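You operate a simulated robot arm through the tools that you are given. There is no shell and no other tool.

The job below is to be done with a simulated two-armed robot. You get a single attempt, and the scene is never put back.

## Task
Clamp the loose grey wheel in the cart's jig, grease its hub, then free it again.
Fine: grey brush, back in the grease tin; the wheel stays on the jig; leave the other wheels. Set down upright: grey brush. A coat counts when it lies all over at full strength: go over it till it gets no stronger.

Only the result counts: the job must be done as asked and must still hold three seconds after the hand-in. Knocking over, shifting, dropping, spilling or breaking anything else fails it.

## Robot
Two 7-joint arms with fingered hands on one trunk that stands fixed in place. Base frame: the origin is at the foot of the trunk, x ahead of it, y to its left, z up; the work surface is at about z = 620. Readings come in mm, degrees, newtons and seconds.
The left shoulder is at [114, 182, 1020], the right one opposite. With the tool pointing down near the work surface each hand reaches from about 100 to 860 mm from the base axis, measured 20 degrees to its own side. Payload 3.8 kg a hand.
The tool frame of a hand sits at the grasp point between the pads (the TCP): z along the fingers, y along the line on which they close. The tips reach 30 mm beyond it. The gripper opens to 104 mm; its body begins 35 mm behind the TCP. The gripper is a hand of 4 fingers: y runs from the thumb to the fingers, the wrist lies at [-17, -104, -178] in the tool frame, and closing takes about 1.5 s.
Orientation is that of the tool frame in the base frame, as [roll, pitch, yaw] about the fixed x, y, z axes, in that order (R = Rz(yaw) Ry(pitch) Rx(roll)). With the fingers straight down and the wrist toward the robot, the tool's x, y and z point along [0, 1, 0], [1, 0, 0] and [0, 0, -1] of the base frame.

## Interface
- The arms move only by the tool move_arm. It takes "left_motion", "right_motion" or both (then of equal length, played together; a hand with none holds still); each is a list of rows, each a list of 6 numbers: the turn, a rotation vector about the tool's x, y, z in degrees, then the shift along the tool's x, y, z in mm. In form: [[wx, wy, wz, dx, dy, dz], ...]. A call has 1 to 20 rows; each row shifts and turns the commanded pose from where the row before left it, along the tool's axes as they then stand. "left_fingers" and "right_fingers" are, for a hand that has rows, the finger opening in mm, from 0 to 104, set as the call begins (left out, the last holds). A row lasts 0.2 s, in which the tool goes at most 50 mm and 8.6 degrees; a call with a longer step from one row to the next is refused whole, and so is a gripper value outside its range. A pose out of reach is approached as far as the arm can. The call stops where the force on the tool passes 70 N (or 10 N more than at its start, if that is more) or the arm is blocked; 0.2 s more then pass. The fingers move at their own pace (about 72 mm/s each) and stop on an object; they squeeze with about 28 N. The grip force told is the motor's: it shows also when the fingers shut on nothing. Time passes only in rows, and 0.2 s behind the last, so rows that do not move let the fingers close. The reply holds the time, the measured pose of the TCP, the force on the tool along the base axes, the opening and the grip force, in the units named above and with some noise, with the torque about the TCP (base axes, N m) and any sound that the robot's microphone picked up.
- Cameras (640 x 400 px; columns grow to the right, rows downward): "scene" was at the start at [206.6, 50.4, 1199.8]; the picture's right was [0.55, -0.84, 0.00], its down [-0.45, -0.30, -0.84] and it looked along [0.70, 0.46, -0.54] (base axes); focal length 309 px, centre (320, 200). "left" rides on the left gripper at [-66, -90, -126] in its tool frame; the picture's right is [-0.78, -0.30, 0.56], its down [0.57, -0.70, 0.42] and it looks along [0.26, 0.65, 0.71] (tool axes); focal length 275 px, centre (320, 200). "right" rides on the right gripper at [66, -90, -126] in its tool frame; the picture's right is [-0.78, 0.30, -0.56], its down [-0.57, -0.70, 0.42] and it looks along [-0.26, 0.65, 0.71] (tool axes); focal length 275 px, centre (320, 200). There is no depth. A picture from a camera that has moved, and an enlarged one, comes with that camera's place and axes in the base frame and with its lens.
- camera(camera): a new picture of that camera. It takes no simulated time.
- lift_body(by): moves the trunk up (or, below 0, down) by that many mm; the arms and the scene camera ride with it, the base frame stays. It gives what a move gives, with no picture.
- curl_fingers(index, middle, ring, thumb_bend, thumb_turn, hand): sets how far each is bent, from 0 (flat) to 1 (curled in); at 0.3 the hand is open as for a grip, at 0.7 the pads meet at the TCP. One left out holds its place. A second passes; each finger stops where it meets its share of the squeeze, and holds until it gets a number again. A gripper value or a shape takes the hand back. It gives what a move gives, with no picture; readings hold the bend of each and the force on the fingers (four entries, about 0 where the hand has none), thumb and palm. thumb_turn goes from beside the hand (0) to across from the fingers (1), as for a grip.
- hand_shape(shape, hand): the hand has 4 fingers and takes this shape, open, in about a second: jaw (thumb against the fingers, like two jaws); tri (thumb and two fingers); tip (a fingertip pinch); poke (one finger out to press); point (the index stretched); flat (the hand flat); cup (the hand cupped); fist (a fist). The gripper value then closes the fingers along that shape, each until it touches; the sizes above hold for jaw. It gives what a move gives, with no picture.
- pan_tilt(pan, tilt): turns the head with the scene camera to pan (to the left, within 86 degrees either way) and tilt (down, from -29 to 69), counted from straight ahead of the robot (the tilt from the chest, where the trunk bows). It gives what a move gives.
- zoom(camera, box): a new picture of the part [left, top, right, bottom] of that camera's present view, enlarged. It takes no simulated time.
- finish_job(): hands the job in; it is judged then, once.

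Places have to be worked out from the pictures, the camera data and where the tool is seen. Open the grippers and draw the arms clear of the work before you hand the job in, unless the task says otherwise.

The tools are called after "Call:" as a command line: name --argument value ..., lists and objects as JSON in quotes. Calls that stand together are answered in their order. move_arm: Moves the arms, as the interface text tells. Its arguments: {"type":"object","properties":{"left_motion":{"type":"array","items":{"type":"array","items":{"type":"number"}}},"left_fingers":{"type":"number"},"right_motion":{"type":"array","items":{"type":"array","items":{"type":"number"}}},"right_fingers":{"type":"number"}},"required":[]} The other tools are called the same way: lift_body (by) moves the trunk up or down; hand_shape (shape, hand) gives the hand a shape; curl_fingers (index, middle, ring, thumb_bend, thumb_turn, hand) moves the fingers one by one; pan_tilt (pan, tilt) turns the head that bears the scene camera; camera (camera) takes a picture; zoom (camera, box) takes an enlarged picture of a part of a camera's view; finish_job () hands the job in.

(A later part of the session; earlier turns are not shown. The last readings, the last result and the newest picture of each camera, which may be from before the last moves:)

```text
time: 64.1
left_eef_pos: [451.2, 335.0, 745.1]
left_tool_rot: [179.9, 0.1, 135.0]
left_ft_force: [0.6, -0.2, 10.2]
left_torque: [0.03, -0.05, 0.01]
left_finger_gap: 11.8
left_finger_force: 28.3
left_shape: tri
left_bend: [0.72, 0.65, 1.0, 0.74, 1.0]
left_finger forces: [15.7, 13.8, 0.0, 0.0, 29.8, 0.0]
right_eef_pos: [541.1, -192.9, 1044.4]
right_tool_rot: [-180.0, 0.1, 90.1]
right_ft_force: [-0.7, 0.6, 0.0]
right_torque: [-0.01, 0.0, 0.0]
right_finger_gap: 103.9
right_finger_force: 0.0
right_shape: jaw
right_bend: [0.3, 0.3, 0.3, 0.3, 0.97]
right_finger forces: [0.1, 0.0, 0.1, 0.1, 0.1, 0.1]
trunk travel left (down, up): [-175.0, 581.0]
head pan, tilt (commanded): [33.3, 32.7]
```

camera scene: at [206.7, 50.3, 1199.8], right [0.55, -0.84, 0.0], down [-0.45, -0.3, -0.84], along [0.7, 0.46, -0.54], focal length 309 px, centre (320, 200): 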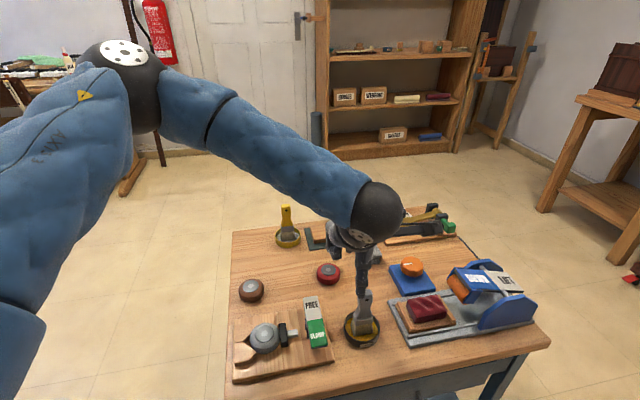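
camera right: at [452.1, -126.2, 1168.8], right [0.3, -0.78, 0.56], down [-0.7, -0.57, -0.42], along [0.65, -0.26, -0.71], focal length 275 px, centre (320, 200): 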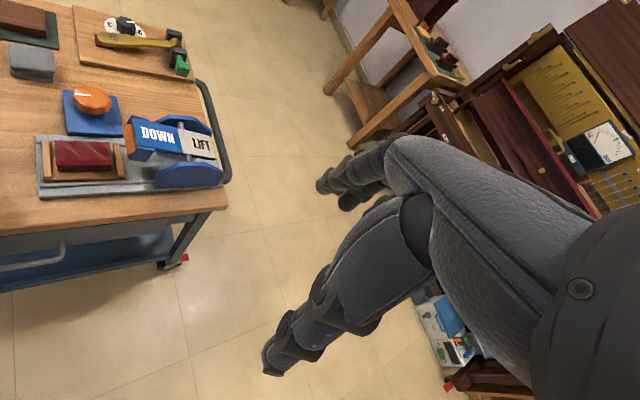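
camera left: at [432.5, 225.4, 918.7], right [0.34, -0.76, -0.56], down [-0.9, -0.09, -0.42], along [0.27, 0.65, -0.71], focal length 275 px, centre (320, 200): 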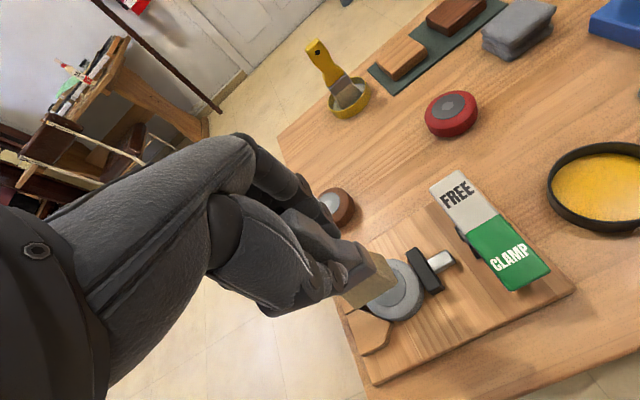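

Contact again at 10 N. Now a set of strokes along v, ±12 mm, back and forth.

Call:
move_arm --left_motion '[[0, 0, 0, 0, -6, 0], [0, 0, 0, 0, -6, 0], [0, 0, 0, 0, 6, 0], [0, 0, 0, 0, 6, 0], [0, 0, 0, 0, 6, 0], [0, 0, 0, 0, 6, 0], [0, 0, 0, 0, -6, 0], [0, 0, 0, 0, -6, 0], [0, 0, 0, 0, -6, 0], [0, 0, 0, 0, -6, 0], [0, 0, 0, 0, 6, 0], [0, 0, 0, 0, 6, 0], [0, 0, 0, 0, 6, 0], [0, 0, 0, 0, 6, 0], [0, 0, 0, 0, -6, 0], [0, 0, 0, 0, -6, 0]]'

Call:
zoom --camera "scene" --box '[245, 305, 305, 365]'

```text
time: 67.5
left_eef_pos: [449.2, 335.4, 744.9]
left_tool_rot: [179.9, 0.0, 135.0]
left_ft_force: [1.4, -0.2, 11.9]
left_torque: [0.08, -0.11, -0.03]
left_finger_gap: 11.8
left_finger_force: 28.1
left_shape: tri
left_bend: [0.72, 0.65, 1.0, 0.74, 1.0]
left_finger forces: [16.5, 14.0, 0.0, 0.0, 30.2, 0.0]
right_eef_pos: [540.7, -191.7, 1043.7]
right_tool_rot: [-180.0, 0.0, 89.9]
right_ft_force: [0.0, 0.5, 0.0]
right_torque: [0.02, 0.03, -0.01]
right_finger_gap: 103.6
right_finger_force: 0.1
right_shape: jaw
right_bend: [0.3, 0.3, 0.3, 0.3, 0.97]
right_finger forces: [0.0, 0.1, 0.1, 0.0, 0.1, 0.0]
trunk travel left (down, up): [-175.0, 581.0]
head pan, tilt (commanded): [33.3, 32.7]
```

```text
6.67 times, centred on (275, 335) of scene
camera zoom: at [206.0, 49.7, 1199.9], right [0.55, -0.84, 0.0], down [-0.45, -0.3, -0.84], along [0.7, 0.46, -0.54], focal length 2061 px, centre (620, -700)
```

zoom: 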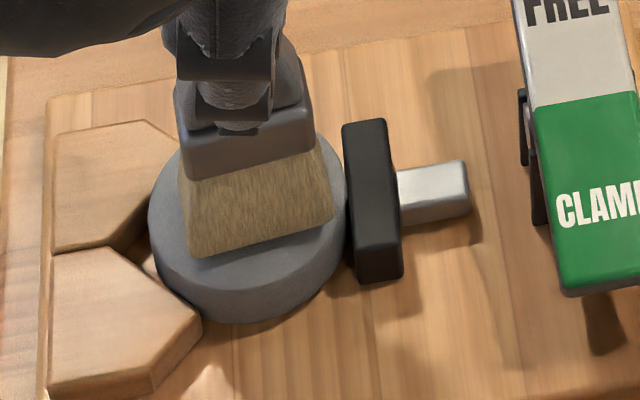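

Wheel and clamp hold steady. I lift off and look at the hub again.

Call:
move_arm --left_motion '[[0, 0, 0, 0, 0, -5], [0, 0, 0, 0, 10, -15], [0, 0, 0, 0, 10, -25], [0, 0, 0, 0, 10, -10], [0, 0, 0, 0, 0, 0]]'

Call:
zoom --camera "scene" --box '[225, 265, 325, 365]'

Call:
zoom --camera "scene" --box '[258, 312, 286, 345]'

Call:
zoom --camera "left" --box '[300, 200, 460, 360]'

```text
time: 68.7
left_eef_pos: [471.4, 357.3, 797.7]
left_tool_rot: [-179.9, 0.0, 135.0]
left_ft_force: [-0.3, -0.7, -1.3]
left_torque: [0.02, -0.03, 0.03]
left_finger_gap: 11.7
left_finger_force: 28.1
left_shape: tri
left_bend: [0.72, 0.65, 1.0, 0.74, 1.0]
left_finger forces: [15.2, 12.8, 0.0, 0.0, 27.9, 0.0]
right_eef_pos: [541.4, -192.5, 1043.7]
right_tool_rot: [180.0, 0.1, 90.0]
right_ft_force: [-0.2, 0.3, 0.9]
right_torque: [0.03, 0.0, 0.01]
right_finger_gap: 103.6
right_finger_force: 0.0
right_shape: jaw
right_bend: [0.3, 0.3, 0.3, 0.3, 0.97]
right_finger forces: [0.1, 0.0, 0.0, 0.1, 0.0, 0.1]
trunk travel left (down, up): [-175.0, 581.0]
head pan, tilt (commanded): [33.3, 32.7]
```

```text
4.00 times, centred on (275, 315) of scene
camera zoom: at [206.7, 50.3, 1199.8], right [0.55, -0.84, 0.0], down [-0.45, -0.3, -0.84], along [0.7, 0.46, -0.54], focal length 1237 px, centre (500, -260)
```

zoom: 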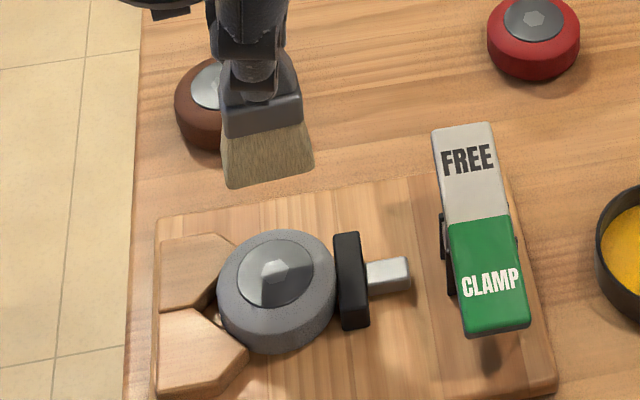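

```text
12.12 times, centred on (272, 328) of scene
camera zoom: at [206.7, 50.3, 1199.8], right [0.55, -0.84, 0.0], down [-0.45, -0.3, -0.84], along [0.7, 0.46, -0.54], focal length 3747 px, centre (902, -1358)
```

zoom: 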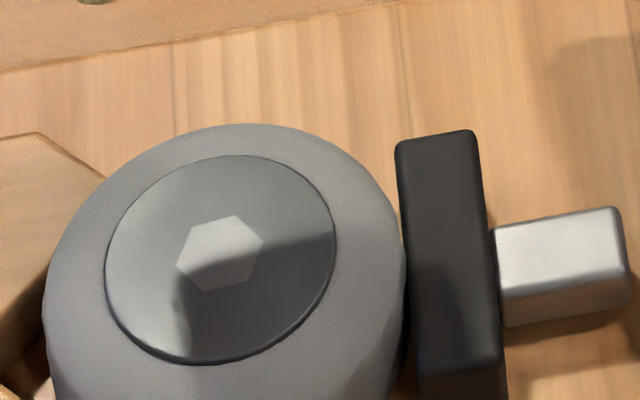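

```text
2.50 times, centred on (380, 280) of left
camera zoom: at [454.8, 246.8, 925.0], right [0.34, -0.76, -0.56], down [-0.9, -0.09, -0.42], along [0.27, 0.65, -0.71], focal length 688 px, centre (170, 0)
```

zoom: 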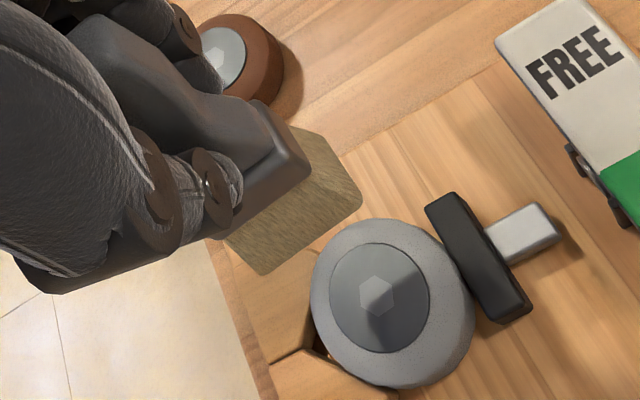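

Still no grease on the hub, so the brush seems not loaded; I'll dip it properly in the tin. I carry it back above the tin at a safe height.

Call:
move_arm --left_motion '[[0, 0, 0, 0, 0, -17], [0, 0, 0, -20, -3.5, 0], [0, 0, 0, -35, -5.6, 0], [0, 0, 0, -40, -6.4, 0], [0, 0, 0, -40, -6.4, 0], [0, 0, 0, -35, -5.6, 0], [0, 0, 0, -25.5, -4, 0], [0, 0, 0, 0, 0, 0], [0, 0, 0, 0, 0, 0]]'

Call:
camera --camera "left"

Call:
zoom --camera "scene" --box '[310, 240, 410, 350]'

```text
time: 70.7
left_eef_pos: [590.0, 196.0, 813.5]
left_tool_rot: [-180.0, 0.1, 134.8]
left_ft_force: [0.7, 0.4, -1.4]
left_torque: [0.02, 0.0, 0.0]
left_finger_gap: 11.6
left_finger_force: 28.5
left_shape: tri
left_bend: [0.72, 0.65, 1.0, 0.74, 1.0]
left_finger forces: [14.9, 12.4, 0.0, 0.0, 27.2, 0.0]
right_eef_pos: [541.5, -192.2, 1042.8]
right_tool_rot: [-180.0, 0.0, 89.9]
right_ft_force: [0.1, 0.2, 0.0]
right_torque: [0.02, -0.01, 0.01]
right_finger_gap: 103.9
right_finger_force: 0.1
right_shape: jaw
right_bend: [0.3, 0.3, 0.3, 0.3, 0.97]
right_finger forces: [0.1, 0.1, 0.1, 0.0, 0.0, 0.1]
trunk travel left (down, up): [-175.0, 581.0]
head pan, tilt (commanded): [33.3, 32.7]
```

```text
taken
camera left: at [573.4, 86.6, 941.0], right [0.34, -0.76, -0.56], down [-0.9, -0.09, -0.42], along [0.27, 0.65, -0.71], focal length 275 px, centre (320, 200)
```

left: 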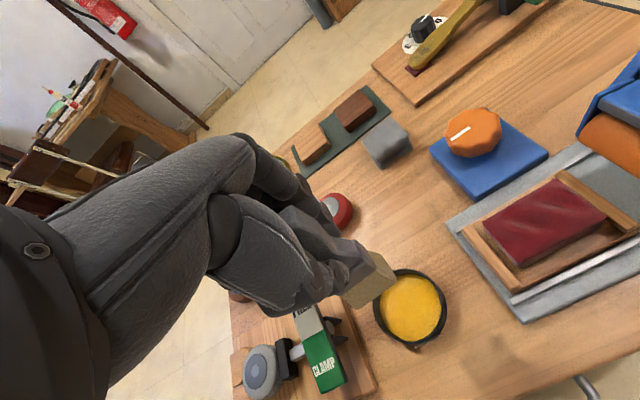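

```text
3.64 times, centred on (360, 295) of scene
camera zoom: at [206.9, 50.3, 1199.8], right [0.55, -0.84, 0.0], down [-0.45, -0.3, -0.84], along [0.7, 0.46, -0.54], focal length 1124 px, centre (174, -146)
```

zoom: 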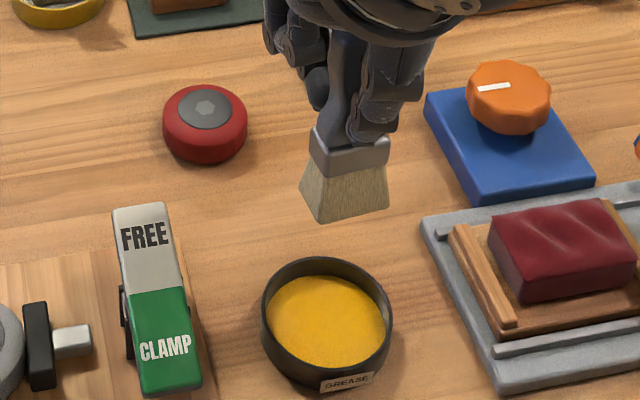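

The brush hangs over the tin; tin centre ≈ (583.6, 192). I centre the bristles and lower the trunk 60 mm first, with a check before entering the grease.

Call:
move_arm --left_motion '[[0, 0, 0, 2.6, -2.6, 0], [0, 0, 0, 0, 0, 0]]'

Call:
lift_body --by -60

Call:
zoom --camera "scene" --box '[310, 240, 410, 350]'

Call:
zoom --camera "left" --box '[300, 220, 460, 360]'

```text
time: 71.3
left_eef_pos: [585.3, 196.3, 814.6]
left_tool_rot: [-180.0, 0.0, 134.9]
left_ft_force: [-0.1, 0.1, -0.6]
left_torque: [-0.01, 0.01, 0.05]
left_finger_gap: 11.5
left_finger_force: 27.8
left_shape: tri
left_bend: [0.72, 0.65, 1.0, 0.74, 1.0]
left_finger forces: [14.8, 12.3, 0.0, 0.0, 27.2, 0.1]
right_eef_pos: [542.3, -192.2, 1044.1]
right_tool_rot: [-180.0, 0.0, 90.0]
right_ft_force: [0.3, -0.3, 0.2]
right_torque: [0.02, 0.01, -0.04]
right_finger_gap: 103.7
right_finger_force: 0.0
right_shape: jaw
right_bend: [0.3, 0.3, 0.3, 0.3, 0.97]
right_finger forces: [0.0, 0.0, 0.1, 0.0, 0.0, 0.0]
trunk travel left (down, up): [-175.0, 581.0]
head pan, tilt (commanded): [33.3, 32.7]
```

```text
time: 72.3
left_eef_pos: [584.5, 197.1, 756.7]
left_tool_rot: [179.9, 0.1, 135.0]
left_ft_force: [-0.6, 0.0, -0.8]
left_torque: [-0.01, 0.0, -0.03]
left_finger_gap: 11.8
left_finger_force: 27.9
left_shape: tri
left_bend: [0.72, 0.65, 1.0, 0.74, 1.0]
left_finger forces: [14.8, 12.4, 0.0, 0.0, 27.3, 0.0]
right_eef_pos: [539.8, -193.6, 985.1]
right_tool_rot: [180.0, 0.0, 90.0]
right_ft_force: [0.0, 0.5, 0.9]
right_torque: [-0.01, -0.05, -0.02]
right_finger_gap: 103.7
right_finger_force: 0.1
right_shape: jaw
right_bend: [0.3, 0.3, 0.3, 0.3, 0.97]
right_finger forces: [0.1, 0.1, 0.0, 0.0, 0.1, 0.0]
trunk travel left (down, up): [-115.0, 641.0]
head pan, tilt (commanded): [33.3, 32.7]
```

```text
3.64 times, centred on (360, 295) of scene
camera zoom: at [240.3, 50.3, 1137.0], right [0.55, -0.84, 0.0], down [-0.45, -0.3, -0.84], along [0.7, 0.46, -0.54], focal length 1124 px, centre (174, -146)
```

zoom: 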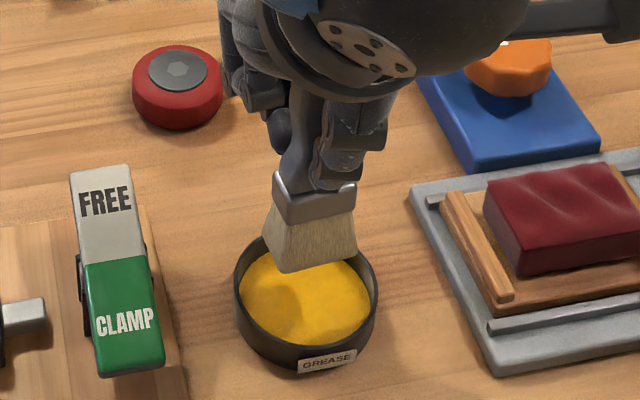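

```text
2.86 times, centred on (380, 290) of left
camera zoom: at [567.0, 86.6, 883.7], right [0.34, -0.76, -0.56], down [-0.9, -0.09, -0.43], along [0.27, 0.65, -0.71], focal length 786 px, centre (149, -57)
```

zoom: 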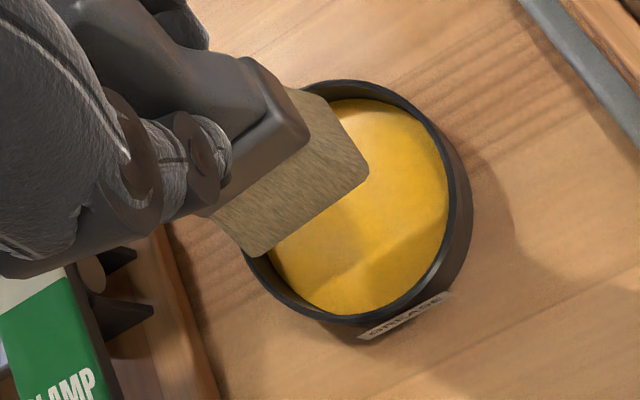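

The bristles are centred above the grease. I lower the trunk another 38 mm so they enter the tin.

Call:
lift_body --by -38

Call:
zoom --camera "scene" --box '[300, 230, 410, 350]'

Call:
zoom --camera "left" --box '[280, 200, 440, 360]'

```text
time: 73.1
left_eef_pos: [584.7, 197.3, 720.4]
left_tool_rot: [179.9, 0.0, 134.9]
left_ft_force: [-1.1, 0.5, 0.9]
left_torque: [0.03, -0.06, 0.01]
left_finger_gap: 11.4
left_finger_force: 28.0
left_shape: tri
left_bend: [0.72, 0.65, 1.0, 0.74, 1.0]
left_finger forces: [14.8, 12.4, 0.0, 0.0, 27.3, 0.0]
right_eef_pos: [539.9, -193.1, 947.6]
right_tool_rot: [179.9, 0.0, 90.1]
right_ft_force: [0.3, 0.3, 0.7]
right_torque: [0.02, -0.01, -0.02]
right_finger_gap: 103.5
right_finger_force: 0.0
right_shape: jaw
right_bend: [0.3, 0.3, 0.3, 0.3, 0.97]
right_finger forces: [0.1, 0.1, 0.0, 0.1, 0.0, 0.0]
trunk travel left (down, up): [-77.0, 679.0]
head pan, tilt (commanded): [33.3, 32.7]
```

```text
3.33 times, centred on (355, 290) of scene
camera zoom: at [263.8, 50.3, 1096.4], right [0.55, -0.84, 0.0], down [-0.45, -0.3, -0.84], along [0.7, 0.46, -0.54], focal length 1030 px, centre (203, -100)
```

zoom: 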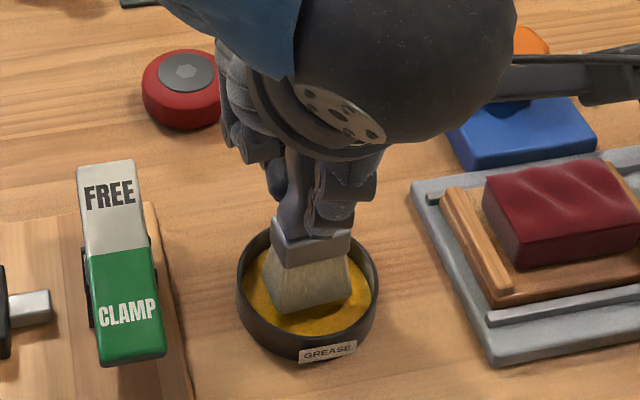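

```text
2.50 times, centred on (360, 280) of left
camera zoom: at [567.1, 86.6, 845.6], right [0.34, -0.76, -0.56], down [-0.9, -0.09, -0.43], along [0.27, 0.65, -0.71], focal length 688 px, centre (220, 0)
```

zoom: 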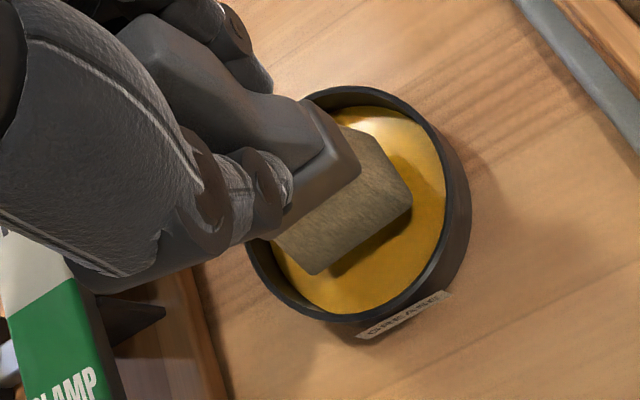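

The bristles are inside the rim just over the grease. I lower with the arm in small steps until they press into it.

Call:
move_arm --left_motion '[[0, 0, 0, 0, 0, 2], [0, 0, 0, 0, 0, 1.5], [0, 0, 0, 0, 0, 1], [0, 0, 0, 0, 0, 0], [0, 0, 0, 0, 0, 0]]'

Call:
zoom --camera "left" --box '[280, 200, 440, 360]'

```text
time: 74.3
left_eef_pos: [585.3, 197.3, 713.2]
left_tool_rot: [180.0, 0.0, 135.0]
left_ft_force: [-0.7, 0.4, -1.4]
left_torque: [-0.02, -0.01, 0.0]
left_finger_gap: 11.6
left_finger_force: 27.8
left_shape: tri
left_bend: [0.72, 0.65, 1.0, 0.74, 1.0]
left_finger forces: [14.8, 12.5, 0.0, 0.0, 27.1, 0.0]
right_eef_pos: [542.4, -192.1, 944.8]
right_tool_rot: [-179.9, 0.0, 90.0]
right_ft_force: [-0.3, -1.0, -0.1]
right_torque: [-0.03, 0.01, 0.01]
right_finger_gap: 104.0
right_finger_force: 0.1
right_shape: jaw
right_bend: [0.3, 0.3, 0.3, 0.3, 0.97]
right_finger forces: [0.0, 0.0, 0.1, 0.0, 0.1, 0.0]
trunk travel left (down, up): [-77.0, 679.0]
head pan, tilt (commanded): [33.3, 32.7]
```

```text
2.50 times, centred on (360, 280) of left
camera zoom: at [567.9, 86.4, 840.3], right [0.34, -0.76, -0.56], down [-0.9, -0.09, -0.42], along [0.27, 0.65, -0.71], focal length 688 px, centre (220, 0)
```

zoom: 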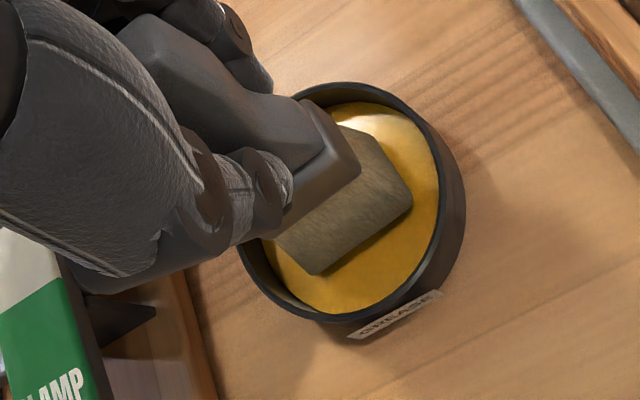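

Call:
move_arm --left_motion '[[0, 0, 0, 0, 0, 1], [0, 0, 0, 0, 0, 1], [0, 0, 0, 0, 0, 0], [0, 0, 0, 0, 0, 0]]'

```text
time: 75.3
left_eef_pos: [584.4, 196.9, 712.6]
left_tool_rot: [180.0, 0.0, 135.0]
left_ft_force: [0.1, -0.3, 0.6]
left_torque: [0.02, 0.0, -0.01]
left_finger_gap: 11.5
left_finger_force: 27.6
left_shape: tri
left_bend: [0.72, 0.65, 1.0, 0.74, 1.0]
left_finger forces: [15.1, 12.3, 0.0, 0.0, 27.7, 0.1]
right_eef_pos: [540.5, -191.9, 945.3]
right_tool_rot: [-180.0, 0.1, 90.1]
right_ft_force: [0.0, 0.6, -0.2]
right_torque: [0.01, 0.0, -0.01]
right_finger_gap: 103.8
right_finger_force: 0.0
right_shape: jaw
right_bend: [0.3, 0.3, 0.3, 0.3, 0.97]
right_finger forces: [0.1, 0.0, 0.0, 0.1, 0.0, 0.0]
trunk travel left (down, up): [-77.0, 679.0]
head pan, tilt (commanded): [33.3, 32.7]
```

Just touching. One more step, then a short pause and a tiny wiggle in the grease.

Call:
move_arm --left_motion '[[0, 0, 0, 0, 0, 0.6], [0, 0, 0, 0, 0, 0], [0, 0, 0, 0, 0, 0], [0, 0, 0, 0, 0, 0], [0, 0, 0, 0, 0, 0]]'

Call:
zoom --camera "left" --box '[280, 200, 440, 360]'

```text
time: 76.5
left_eef_pos: [582.8, 197.4, 711.7]
left_tool_rot: [180.0, 0.0, 134.9]
left_ft_force: [-0.7, 0.5, 5.2]
left_torque: [0.01, 0.01, -0.02]
left_finger_gap: 11.5
left_finger_force: 28.2
left_shape: tri
left_bend: [0.72, 0.65, 1.0, 0.74, 1.0]
left_finger forces: [15.0, 12.3, 0.0, 0.1, 28.1, 0.0]
right_eef_pos: [540.6, -192.3, 946.7]
right_tool_rot: [179.9, 0.1, 90.0]
right_ft_force: [-0.2, -0.4, 0.0]
right_torque: [0.04, -0.04, 0.0]
right_finger_gap: 103.6
right_finger_force: 0.1
right_shape: jaw
right_bend: [0.3, 0.3, 0.3, 0.3, 0.97]
right_finger forces: [0.1, 0.0, 0.0, 0.1, 0.0, 0.1]
trunk travel left (down, up): [-77.0, 679.0]
head pan, tilt (commanded): [33.3, 32.7]
```

```text
2.50 times, centred on (360, 280) of left
camera zoom: at [567.5, 86.7, 838.6], right [0.34, -0.76, -0.56], down [-0.9, -0.09, -0.42], along [0.27, 0.65, -0.71], focal length 688 px, centre (220, 0)
```

zoom: 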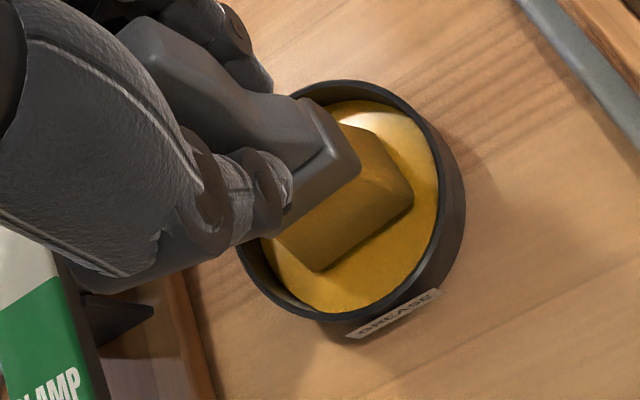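

The bristles have turned yellow: the brush is loaded. I lift it out by raising the trunk 98 mm.

Call:
lift_body --by 98

Call:
zoom --camera "scene" --box '[310, 240, 410, 350]'

```text
time: 77.8
left_eef_pos: [585.0, 197.4, 807.6]
left_tool_rot: [-179.9, -0.1, 135.0]
left_ft_force: [0.3, 0.1, -1.0]
left_torque: [0.01, 0.0, -0.04]
left_finger_gap: 11.3
left_finger_force: 27.6
left_shape: tri
left_bend: [0.72, 0.65, 1.0, 0.74, 1.0]
left_finger forces: [14.9, 12.5, 0.1, 0.1, 27.3, 0.0]
right_eef_pos: [542.8, -193.6, 1043.9]
right_tool_rot: [-180.0, 0.0, 90.0]
right_ft_force: [-0.5, 0.2, 0.6]
right_torque: [0.02, 0.03, -0.01]
right_finger_gap: 103.6
right_finger_force: 0.1
right_shape: jaw
right_bend: [0.3, 0.3, 0.3, 0.3, 0.97]
right_finger forces: [0.0, 0.0, 0.0, 0.0, 0.0, 0.1]
trunk travel left (down, up): [-175.0, 581.0]
head pan, tilt (commanded): [33.3, 32.7]
```

```text
3.64 times, centred on (360, 295) of scene
camera zoom: at [207.5, 50.2, 1199.5], right [0.55, -0.84, 0.0], down [-0.45, -0.3, -0.84], along [0.7, 0.46, -0.54], focal length 1124 px, centre (174, -146)
```

zoom: 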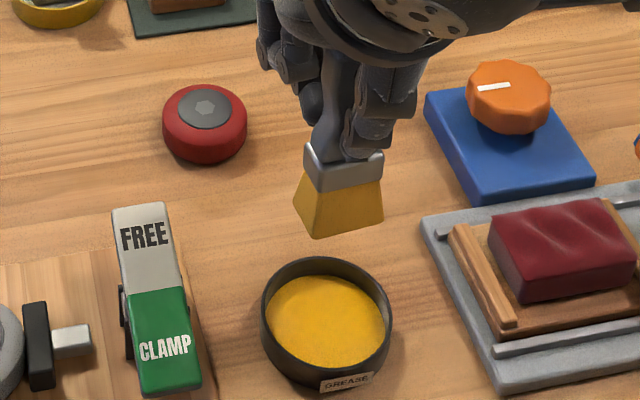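

Loaded brush, tin undisturbed. I carry it back over the rocker to above the hub.

Call:
move_arm --left_motion '[[0, 0, 0, 0, 0, -12], [0, 0, 0, 20, 0.3, 0], [0, 0, 0, 35, 0.5, 0], [0, 0, 0, 40, 0.6, 0], [0, 0, 0, 40, 0.6, 0], [0, 0, 0, 35, 0.5, 0], [0, 0, 0, 23, 0.2, 0], [0, 0, 0, 0, 0, 15], [0, 0, 0, 0, 0, 15], [0, 0, 0, 0, 0, 15], [0, 0, 0, 0, 0, 0]]'

Call:
zoom --camera "scene" --box '[225, 280, 325, 370]'

```text
time: 80.2
left_eef_pos: [450.9, 335.4, 774.3]
left_tool_rot: [-179.9, 0.0, 135.0]
left_ft_force: [-0.4, 0.0, -1.7]
left_torque: [0.0, 0.0, -0.02]
left_finger_gap: 11.4
left_finger_force: 28.1
left_shape: tri
left_bend: [0.72, 0.65, 1.0, 0.75, 1.0]
left_finger forces: [14.4, 12.2, 0.0, 0.0, 26.7, 0.1]
right_eef_pos: [541.2, -191.7, 1043.3]
right_tool_rot: [179.9, 0.0, 90.0]
right_ft_force: [0.6, -1.1, 0.1]
right_torque: [-0.02, -0.01, -0.04]
right_finger_gap: 103.5
right_finger_force: 0.1
right_shape: jaw
right_bend: [0.3, 0.3, 0.3, 0.3, 0.97]
right_finger forces: [0.1, 0.1, 0.1, 0.1, 0.0, 0.1]
trunk travel left (down, up): [-175.0, 581.0]
head pan, tilt (commanded): [33.3, 32.7]
```

```text
4.44 times, centred on (275, 325) of scene
camera zoom: at [206.6, 50.3, 1199.8], right [0.55, -0.84, 0.0], down [-0.45, -0.3, -0.84], along [0.7, 0.46, -0.54], focal length 1374 px, centre (520, -356)
```

zoom: 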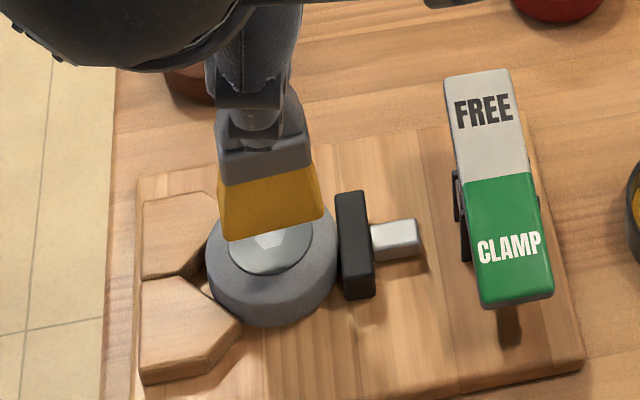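

The bristles line up with the hub. I lower to contact, feeling with small steps at the end.

Call:
move_arm --left_motion '[[0, 0, 0, 0, 0, 12], [0, 0, 0, 0, 0, 10], [0, 0, 0, 0, 0, 5], [0, 0, 0, 0, 0, 1], [0, 0, 0, 0, 0, 1], [0, 0, 0, 0, 0, 0]]'

```text
time: 81.6
left_eef_pos: [450.3, 334.8, 745.4]
left_tool_rot: [180.0, -0.1, 135.0]
left_ft_force: [-0.3, 0.1, -0.5]
left_torque: [-0.03, 0.0, -0.05]
left_finger_gap: 11.5
left_finger_force: 28.2
left_shape: tri
left_bend: [0.72, 0.65, 1.0, 0.75, 1.0]
left_finger forces: [14.5, 12.2, 0.1, 0.0, 26.6, 0.0]
right_eef_pos: [542.6, -192.6, 1044.3]
right_tool_rot: [180.0, 0.0, 90.0]
right_ft_force: [-1.5, 0.9, -0.1]
right_torque: [0.0, 0.02, 0.0]
right_finger_gap: 103.5
right_finger_force: 0.1
right_shape: jaw
right_bend: [0.3, 0.3, 0.3, 0.3, 0.97]
right_finger forces: [0.0, 0.0, 0.0, 0.1, 0.1, 0.0]
trunk travel left (down, up): [-175.0, 581.0]
head pan, tilt (commanded): [33.3, 32.7]
```

Call:
move_arm --left_motion '[[0, 0, 0, 0, 0, 0.8], [0, 0, 0, 0, 0, 0], [0, 0, 0, 0, 0, 0]]'

```text
time: 82.4
left_eef_pos: [449.9, 334.3, 745.4]
left_tool_rot: [179.9, 0.1, 135.0]
left_ft_force: [-0.5, 0.1, -1.4]
left_torque: [0.0, -0.02, 0.0]
left_finger_gap: 11.5
left_finger_force: 28.1
left_shape: tri
left_bend: [0.72, 0.65, 1.0, 0.75, 1.0]
left_finger forces: [14.5, 12.2, 0.0, 0.0, 26.7, 0.0]
right_eef_pos: [541.7, -192.7, 1042.7]
right_tool_rot: [-179.9, 0.0, 90.0]
right_ft_force: [-0.6, 0.9, -1.3]
right_torque: [-0.02, 0.0, 0.02]
right_finger_gap: 103.7
right_finger_force: 0.1
right_shape: jaw
right_bend: [0.3, 0.3, 0.3, 0.3, 0.97]
right_finger forces: [0.0, 0.1, 0.0, 0.0, 0.0, 0.0]
trunk travel left (down, up): [-175.0, 581.0]
head pan, tilt (commanded): [33.3, 32.7]
```

No contact yet at 745; another millimetre.

Call:
move_arm --left_motion '[[0, 0, 0, 0, 0, 0.8], [0, 0, 0, 0, 0, 0.4], [0, 0, 0, 0, 0, 0]]'

```text
time: 83.2
left_eef_pos: [450.9, 333.6, 744.4]
left_tool_rot: [179.9, 0.0, 135.0]
left_ft_force: [0.1, -0.8, 3.9]
left_torque: [0.0, 0.0, 0.03]
left_finger_gap: 11.5
left_finger_force: 27.5
left_shape: tri
left_bend: [0.72, 0.65, 1.0, 0.75, 1.0]
left_finger forces: [14.6, 12.2, 0.0, 0.0, 27.3, 0.0]
right_eef_pos: [541.2, -192.0, 1043.7]
right_tool_rot: [-180.0, 0.0, 90.0]
right_ft_force: [0.0, 0.4, -0.1]
right_torque: [-0.01, -0.01, 0.0]
right_finger_gap: 103.9
right_finger_force: 0.1
right_shape: jaw
right_bend: [0.3, 0.3, 0.3, 0.3, 0.97]
right_finger forces: [0.0, 0.0, 0.1, 0.0, 0.0, 0.1]
trunk travel left (down, up): [-175.0, 581.0]
head pan, tilt (commanded): [33.3, 32.7]
```

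Contact with about 4 N. Now I stroke across the hub along v, ±12 mm.

Call:
move_arm --left_motion '[[0, 0, 0, 0, -4, 0.3], [0, 0, 0, 0, -4, 0], [0, 0, 0, 0, -4, 0], [0, 0, 0, 0, 4, 0], [0, 0, 0, 0, 4, 0], [0, 0, 0, 0, 4, 0], [0, 0, 0, 0, 4, 0], [0, 0, 0, 0, 4, 0], [0, 0, 0, 0, 4, 0], [0, 0, 0, 0, -4, 0], [0, 0, 0, 0, -4, 0], [0, 0, 0, 0, -4, 0]]'

Call:
zoom --camera "scene" --box '[245, 305, 305, 365]'

Call:
zoom --camera "left" --box '[300, 200, 460, 360]'

```text
time: 85.8
left_eef_pos: [449.6, 334.3, 744.6]
left_tool_rot: [-179.9, 0.0, 135.0]
left_ft_force: [1.7, 1.1, 1.2]
left_torque: [0.1, -0.1, -0.01]
left_finger_gap: 11.7
left_finger_force: 28.5
left_shape: tri
left_bend: [0.72, 0.66, 1.0, 0.75, 1.0]
left_finger forces: [14.7, 13.4, 0.1, 0.0, 26.7, 0.1]
right_eef_pos: [541.7, -192.6, 1043.6]
right_tool_rot: [180.0, 0.0, 90.0]
right_ft_force: [0.0, -0.2, -1.1]
right_torque: [0.0, -0.04, 0.0]
right_finger_gap: 103.6
right_finger_force: 0.0
right_shape: jaw
right_bend: [0.3, 0.3, 0.3, 0.3, 0.97]
right_finger forces: [0.1, 0.0, 0.1, 0.1, 0.0, 0.0]
trunk travel left (down, up): [-175.0, 581.0]
head pan, tilt (commanded): [33.3, 32.7]
```

```text
6.67 times, centred on (275, 335) of scene
camera zoom: at [206.8, 50.3, 1199.8], right [0.55, -0.84, 0.0], down [-0.45, -0.3, -0.84], along [0.7, 0.46, -0.54], focal length 2061 px, centre (620, -700)
```

zoom: 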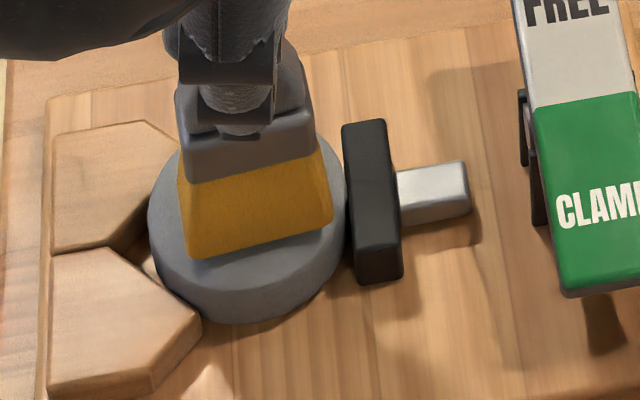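

```text
2.50 times, centred on (380, 280) of left
camera zoom: at [432.6, 224.6, 871.2], right [0.34, -0.76, -0.56], down [-0.9, -0.09, -0.42], along [0.27, 0.65, -0.71], focal length 688 px, centre (170, 0)
```

zoom: 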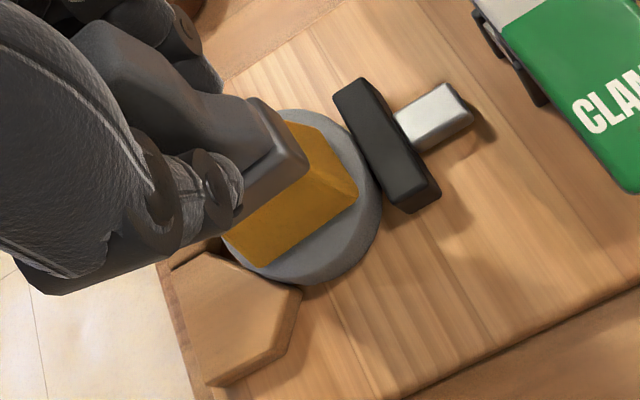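

Force fell to about 1 N, so I add 0.6 mm of pressure and make more strokes, then look at the hub.

Call:
move_arm --left_motion '[[0, 0, 0, 0, -4, 0.6], [0, 0, 0, 0, -4, 0], [0, 0, 0, 0, -4, 0], [0, 0, 0, 0, 4, 0], [0, 0, 0, 0, 4, 0], [0, 0, 0, 0, 4, 0], [0, 0, 0, 0, 4, 0], [0, 0, 0, 0, 4, 0], [0, 0, 0, 0, 4, 0], [0, 0, 0, 0, -4, 0], [0, 0, 0, 0, -4, 0], [0, 0, 0, 0, -4, 0]]'

Call:
move_arm --left_motion '[[0, 0, 0, 0, 0, -5], [0, 0, 0, 0, 10, -15], [0, 0, 0, 0, 10, -20], [0, 0, 0, 0, 0, 0]]'

Call:
zoom --camera "scene" --box '[245, 305, 305, 365]'

Call:
zoom --camera "left" --box '[300, 200, 460, 360]'

```text
time: 88.4
left_eef_pos: [448.4, 335.7, 744.7]
left_tool_rot: [180.0, 0.0, 135.0]
left_ft_force: [0.0, -0.2, 3.1]
left_torque: [0.09, -0.03, 0.0]
left_finger_gap: 11.4
left_finger_force: 28.4
left_shape: tri
left_bend: [0.72, 0.66, 1.0, 0.75, 1.0]
left_finger forces: [14.8, 13.1, 0.1, 0.0, 27.2, 0.0]
right_eef_pos: [539.9, -192.4, 1044.5]
right_tool_rot: [-180.0, 0.0, 89.9]
right_ft_force: [0.0, -0.8, 0.4]
right_torque: [0.03, 0.0, -0.01]
right_finger_gap: 103.7
right_finger_force: 0.1
right_shape: jaw
right_bend: [0.3, 0.3, 0.3, 0.3, 0.97]
right_finger forces: [0.0, 0.1, 0.0, 0.0, 0.1, 0.1]
trunk travel left (down, up): [-175.0, 581.0]
head pan, tilt (commanded): [33.3, 32.7]
```

```text
time: 89.4
left_eef_pos: [463.4, 351.3, 785.0]
left_tool_rot: [-179.9, 0.0, 135.0]
left_ft_force: [0.0, -0.5, -0.9]
left_torque: [0.03, -0.01, 0.01]
left_finger_gap: 11.5
left_finger_force: 27.8
left_shape: tri
left_bend: [0.72, 0.66, 1.0, 0.75, 1.0]
left_finger forces: [14.3, 12.7, 0.0, 0.0, 27.1, 0.1]
right_eef_pos: [541.3, -192.7, 1043.7]
right_tool_rot: [180.0, 0.0, 90.0]
right_ft_force: [-0.2, -0.2, 0.0]
right_torque: [0.0, 0.0, -0.03]
right_finger_gap: 104.0
right_finger_force: 0.0
right_shape: jaw
right_bend: [0.3, 0.3, 0.3, 0.3, 0.97]
right_finger forces: [0.0, 0.0, 0.0, 0.0, 0.0, 0.0]
trunk travel left (down, up): [-175.0, 581.0]
head pan, tilt (commanded): [33.3, 32.7]
```

```text
6.67 times, centred on (275, 335) of scene
camera zoom: at [206.8, 50.3, 1199.7], right [0.55, -0.84, 0.0], down [-0.45, -0.3, -0.84], along [0.7, 0.46, -0.54], focal length 2061 px, centre (620, -700)
```

zoom: 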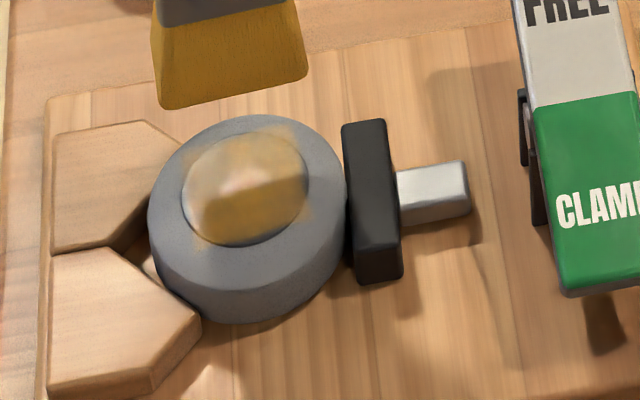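

```text
2.50 times, centred on (380, 280) of left
camera zoom: at [446.8, 241.5, 911.2], right [0.34, -0.76, -0.56], down [-0.9, -0.09, -0.42], along [0.27, 0.65, -0.71], focal length 688 px, centre (170, 0)
```

zoom: 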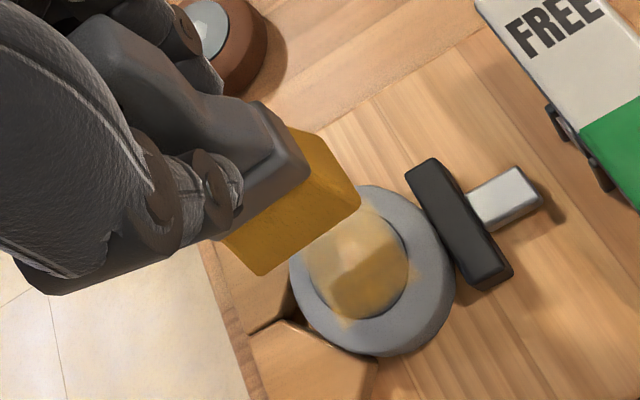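

Now the hub takes a yellow coat, thinner toward its V-side and near edge. I go back down, shifted 4 mm toward the V, and stroke more.

Call:
move_arm --left_motion '[[0, 0, 0, 4, -10, 15], [0, 0, 0, 0, -10, 15], [0, 0, 0, 0, 0, 7], [0, 0, 0, 0, 0, 2.5], [0, 0, 0, 0, 0, 0.5], [0, 0, 0, 0, 0, 0]]'

```text
time: 90.8
left_eef_pos: [446.7, 338.8, 744.4]
left_tool_rot: [-179.9, 0.0, 135.0]
left_ft_force: [-0.4, -0.4, 3.3]
left_torque: [0.0, 0.01, -0.02]
left_finger_gap: 11.8
left_finger_force: 28.1
left_shape: tri
left_bend: [0.72, 0.66, 1.0, 0.75, 1.0]
left_finger forces: [14.3, 13.0, 0.1, 0.0, 27.9, 0.0]
right_eef_pos: [541.0, -192.1, 1044.5]
right_tool_rot: [180.0, 0.0, 90.0]
right_ft_force: [0.1, 0.0, -0.2]
right_torque: [-0.02, 0.0, -0.01]
right_finger_gap: 103.5
right_finger_force: 0.1
right_shape: jaw
right_bend: [0.3, 0.3, 0.3, 0.3, 0.97]
right_finger forces: [0.0, 0.0, 0.1, 0.1, 0.1, 0.0]
trunk travel left (down, up): [-175.0, 581.0]
head pan, tilt (commanded): [33.3, 32.7]
```

Contact at ~3 N. I stroke from −16 to +12 mm along v and back with this offset.

Call:
move_arm --left_motion '[[0, 0, 0, 0, -4, 0.3], [0, 0, 0, 0, -4, 0], [0, 0, 0, 0, -4, 0], [0, 0, 0, 0, -4, 0], [0, 0, 0, 0, 4, 0], [0, 0, 0, 0, 4, 0], [0, 0, 0, 0, 4, 0], [0, 0, 0, 0, 4, 0], [0, 0, 0, 0, 4, 0], [0, 0, 0, 0, 4, 0], [0, 0, 0, 0, 4, 0], [0, 0, 0, 0, -4, 0], [0, 0, 0, 0, -4, 0], [0, 0, 0, 0, -4, 0], [0, 0, 0, 0, -4, 0], [0, 0, 0, 0, -4, 0], [0, 0, 0, 0, -4, 0], [0, 0, 0, 0, 4, 0], [0, 0, 0, 0, 4, 0], [0, 0, 0, 0, 4, 0]]'

Call:
move_arm --left_motion '[[0, 0, 0, 0, 0, -5], [0, 0, 0, 0, 10, -15], [0, 0, 0, 0, 10, -20], [0, 0, 0, 0, 0, 0]]'

Call:
zoom --camera "scene" --box '[245, 305, 305, 365]'

Call:
zoom --camera "left" --box '[300, 200, 460, 360]'

```text
time: 95.0
left_eef_pos: [444.6, 335.0, 745.2]
left_tool_rot: [179.9, 0.0, 135.0]
left_ft_force: [-2.8, -2.2, 9.4]
left_torque: [-0.19, 0.13, -0.02]
left_finger_gap: 12.5
left_finger_force: 28.5
left_shape: tri
left_bend: [0.72, 0.65, 1.0, 0.75, 1.0]
left_finger forces: [13.4, 12.4, 0.0, 0.0, 30.1, 0.0]
right_eef_pos: [540.3, -191.9, 1044.2]
right_tool_rot: [-180.0, 0.0, 90.0]
right_ft_force: [-0.5, 0.6, 0.4]
right_torque: [0.02, 0.01, -0.02]
right_finger_gap: 103.7
right_finger_force: 0.0
right_shape: jaw
right_bend: [0.3, 0.3, 0.3, 0.3, 0.97]
right_finger forces: [0.0, 0.0, 0.1, 0.0, 0.0, 0.0]
trunk travel left (down, up): [-175.0, 581.0]
head pan, tilt (commanded): [33.3, 32.7]
```

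```text
time: 96.0
left_eef_pos: [461.7, 353.9, 784.0]
left_tool_rot: [-179.9, 0.1, 135.0]
left_ft_force: [0.3, -0.2, -1.0]
left_torque: [-0.05, 0.0, -0.01]
left_finger_gap: 11.9
left_finger_force: 28.2
left_shape: tri
left_bend: [0.72, 0.65, 1.0, 0.74, 1.0]
left_finger forces: [14.0, 12.7, 0.1, 0.0, 26.5, 0.0]
right_eef_pos: [541.1, -192.6, 1043.5]
right_tool_rot: [180.0, 0.0, 90.0]
right_ft_force: [0.7, 0.3, 0.1]
right_torque: [-0.03, -0.01, 0.01]
right_finger_gap: 103.8
right_finger_force: 0.0
right_shape: jaw
right_bend: [0.3, 0.3, 0.3, 0.3, 0.97]
right_finger forces: [0.1, 0.1, 0.0, 0.0, 0.0, 0.1]
trunk travel left (down, up): [-175.0, 581.0]
head pan, tilt (commanded): [33.3, 32.7]
```

```text
6.67 times, centred on (275, 335) of scene
camera zoom: at [206.9, 50.3, 1199.7], right [0.55, -0.84, 0.0], down [-0.45, -0.3, -0.84], along [0.7, 0.46, -0.54], focal length 2061 px, centre (620, -700)
```

zoom: 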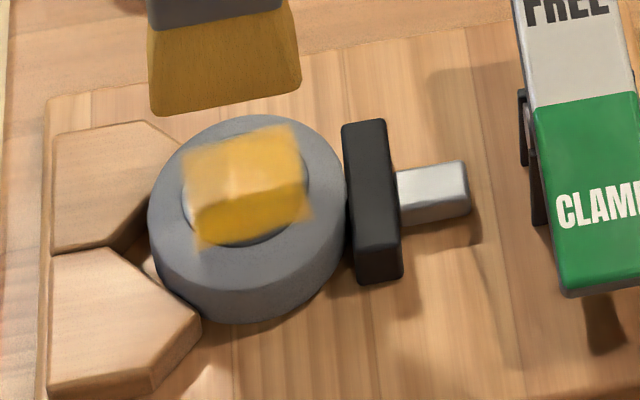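

```text
2.50 times, centred on (380, 280) of left
camera zoom: at [445.5, 242.6, 910.8], right [0.34, -0.76, -0.56], down [-0.9, -0.09, -0.42], along [0.27, 0.65, -0.71], focal length 688 px, centre (170, 0)
```

zoom: 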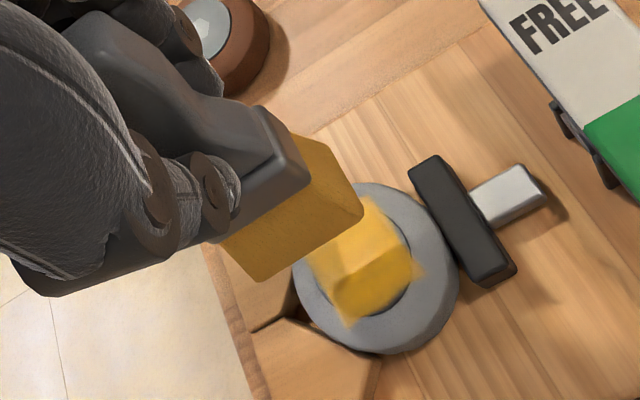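

The coat is filling a patch over the hub and getting stronger. I continue with another set, this time shifted to the pad side by 3 mm from centre.

Call:
move_arm --left_motion '[[0, 0, 0, -7, -10, 15], [0, 0, 0, 0, -10, 15], [0, 0, 0, 0, 0, 7], [0, 0, 0, 0, 0, 2], [0, 0, 0, 0, 0, 0.5], [0, 0, 0, 0, 0, 0]]'

```text
time: 97.4
left_eef_pos: [452.0, 332.3, 743.0]
left_tool_rot: [179.9, 0.1, 135.0]
left_ft_force: [0.2, -0.2, 5.6]
left_torque: [0.01, 0.01, -0.01]
left_finger_gap: 12.1
left_finger_force: 28.3
left_shape: tri
left_bend: [0.72, 0.65, 1.0, 0.75, 1.0]
left_finger forces: [14.0, 12.8, 0.0, 0.0, 27.9, 0.0]
right_eef_pos: [541.7, -193.2, 1044.3]
right_tool_rot: [179.9, 0.0, 90.0]
right_ft_force: [0.2, 0.1, 0.6]
right_torque: [0.0, 0.03, 0.0]
right_finger_gap: 103.6
right_finger_force: 0.0
right_shape: jaw
right_bend: [0.3, 0.3, 0.3, 0.3, 0.97]
right_finger forces: [0.0, 0.1, 0.1, 0.0, 0.0, 0.0]
trunk travel left (down, up): [-175.0, 581.0]
head pan, tilt (commanded): [33.3, 32.7]
```

Contact at 5.6 N. More back-and-forth strokes over the hub, then another look.

Call:
move_arm --left_motion '[[0, 0, 0, 0, -4, 0], [0, 0, 0, 0, -4, 0], [0, 0, 0, 0, -4, 0], [0, 0, 0, 0, -4, 0], [0, 0, 0, 0, 4, 0], [0, 0, 0, 0, 4, 0], [0, 0, 0, 0, 4, 0], [0, 0, 0, 0, 4, 0], [0, 0, 0, 0, 4, 0], [0, 0, 0, 0, 4, 0], [0, 0, 0, 0, 4, 0], [0, 0, 0, 0, 4, 0], [0, 0, 0, 0, -4, 0], [0, 0, 0, 0, -4, 0], [0, 0, 0, 0, -4, 0], [0, 0, 0, 0, -4, 0]]'

Call:
move_arm --left_motion '[[0, 0, 0, 4, -4, 0], [0, 0, 0, 0, -4, 0], [0, 0, 0, 0, -4, 0], [0, 0, 0, 0, -4, 0], [0, 0, 0, 0, 4, 0], [0, 0, 0, 0, 4, 0], [0, 0, 0, 0, 4, 0], [0, 0, 0, 0, 4, 0], [0, 0, 0, 0, 4, 0], [0, 0, 0, 0, 4, 0], [0, 0, 0, 0, 4, 0], [0, 0, 0, 0, 4, 0], [0, 0, 0, 0, -4, 0], [0, 0, 0, 0, -4, 0], [0, 0, 0, 0, -4, 0], [0, 0, 0, 0, -4, 0]]'

Call:
move_arm --left_motion '[[0, 0, 0, 0, 0, -5], [0, 0, 0, 0, 12, -15], [0, 0, 0, 0, 12, -25], [0, 0, 0, 0, 6, -5], [0, 0, 0, 0, 0, 0]]'

Call:
zoom --camera "scene" --box '[245, 305, 305, 365]'

Call:
zoom --camera "left" --box '[300, 200, 460, 360]'

```text
time: 100.8
left_eef_pos: [451.8, 332.7, 743.8]
left_tool_rot: [179.9, 0.0, 135.0]
left_ft_force: [3.4, 1.6, 4.8]
left_torque: [0.21, -0.27, -0.03]
left_finger_gap: 11.6
left_finger_force: 27.9
left_shape: tri
left_bend: [0.72, 0.72, 1.0, 0.74, 1.0]
left_finger forces: [16.4, 13.6, 0.1, 0.0, 26.5, 0.0]
right_eef_pos: [541.9, -192.0, 1044.4]
right_tool_rot: [-180.0, 0.0, 90.0]
right_ft_force: [0.0, 0.3, 0.3]
right_torque: [-0.03, -0.01, 0.01]
right_finger_gap: 103.7
right_finger_force: 0.1
right_shape: jaw
right_bend: [0.3, 0.3, 0.3, 0.3, 0.97]
right_finger forces: [0.1, 0.0, 0.0, 0.0, 0.0, 0.1]
trunk travel left (down, up): [-175.0, 581.0]
head pan, tilt (commanded): [33.3, 32.7]
```

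```text
time: 104.2
left_eef_pos: [449.1, 337.2, 744.0]
left_tool_rot: [180.0, 0.0, 134.9]
left_ft_force: [1.0, 0.2, 1.7]
left_torque: [0.05, -0.08, 0.0]
left_finger_gap: 11.6
left_finger_force: 27.8
left_shape: tri
left_bend: [0.72, 0.65, 1.0, 0.75, 1.0]
left_finger forces: [14.7, 12.5, 0.0, 0.0, 26.1, 0.0]
right_eef_pos: [542.1, -191.5, 1044.1]
right_tool_rot: [-180.0, 0.1, 90.0]
right_ft_force: [0.3, -1.1, 0.1]
right_torque: [0.01, -0.02, 0.0]
right_finger_gap: 103.9
right_finger_force: 0.0
right_shape: jaw
right_bend: [0.3, 0.3, 0.3, 0.3, 0.97]
right_finger forces: [0.1, 0.0, 0.1, 0.0, 0.0, 0.0]
trunk travel left (down, up): [-175.0, 581.0]
head pan, tilt (commanded): [33.3, 32.7]
```

```text
time: 105.4
left_eef_pos: [471.1, 357.8, 793.9]
left_tool_rot: [-179.9, -0.1, 135.0]
left_ft_force: [0.2, 0.7, -0.9]
left_torque: [-0.01, -0.01, 0.03]
left_finger_gap: 11.7
left_finger_force: 27.8
left_shape: tri
left_bend: [0.72, 0.65, 1.0, 0.75, 1.0]
left_finger forces: [14.2, 12.2, 0.0, 0.0, 26.4, 0.1]
right_eef_pos: [540.4, -191.9, 1043.8]
right_tool_rot: [-180.0, 0.0, 90.0]
right_ft_force: [0.0, -0.1, -0.2]
right_torque: [-0.03, -0.02, -0.01]
right_finger_gap: 103.6
right_finger_force: 0.0
right_shape: jaw
right_bend: [0.3, 0.3, 0.3, 0.3, 0.97]
right_finger forces: [0.0, 0.0, 0.1, 0.1, 0.0, 0.0]
trunk travel left (down, up): [-175.0, 581.0]
head pan, tilt (commanded): [33.3, 32.7]
```

```text
6.67 times, centred on (275, 335) of scene
camera zoom: at [206.7, 50.3, 1199.8], right [0.55, -0.84, 0.0], down [-0.45, -0.3, -0.84], along [0.7, 0.46, -0.54], focal length 2061 px, centre (620, -700)
```

zoom: 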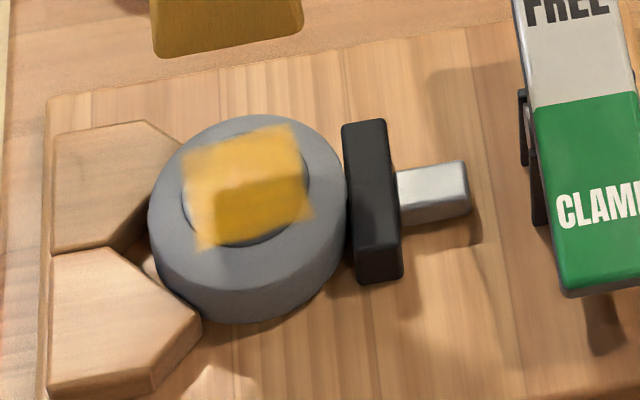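

```text
2.50 times, centred on (380, 280) of left
camera zoom: at [454.2, 247.9, 921.4], right [0.34, -0.76, -0.56], down [-0.9, -0.09, -0.42], along [0.27, 0.65, -0.71], focal length 688 px, centre (170, 0)
```

zoom: 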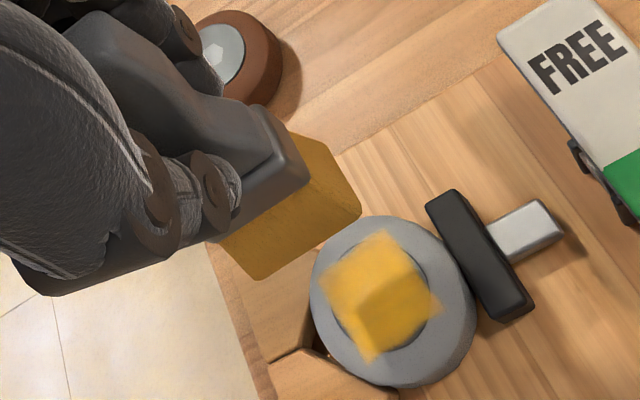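

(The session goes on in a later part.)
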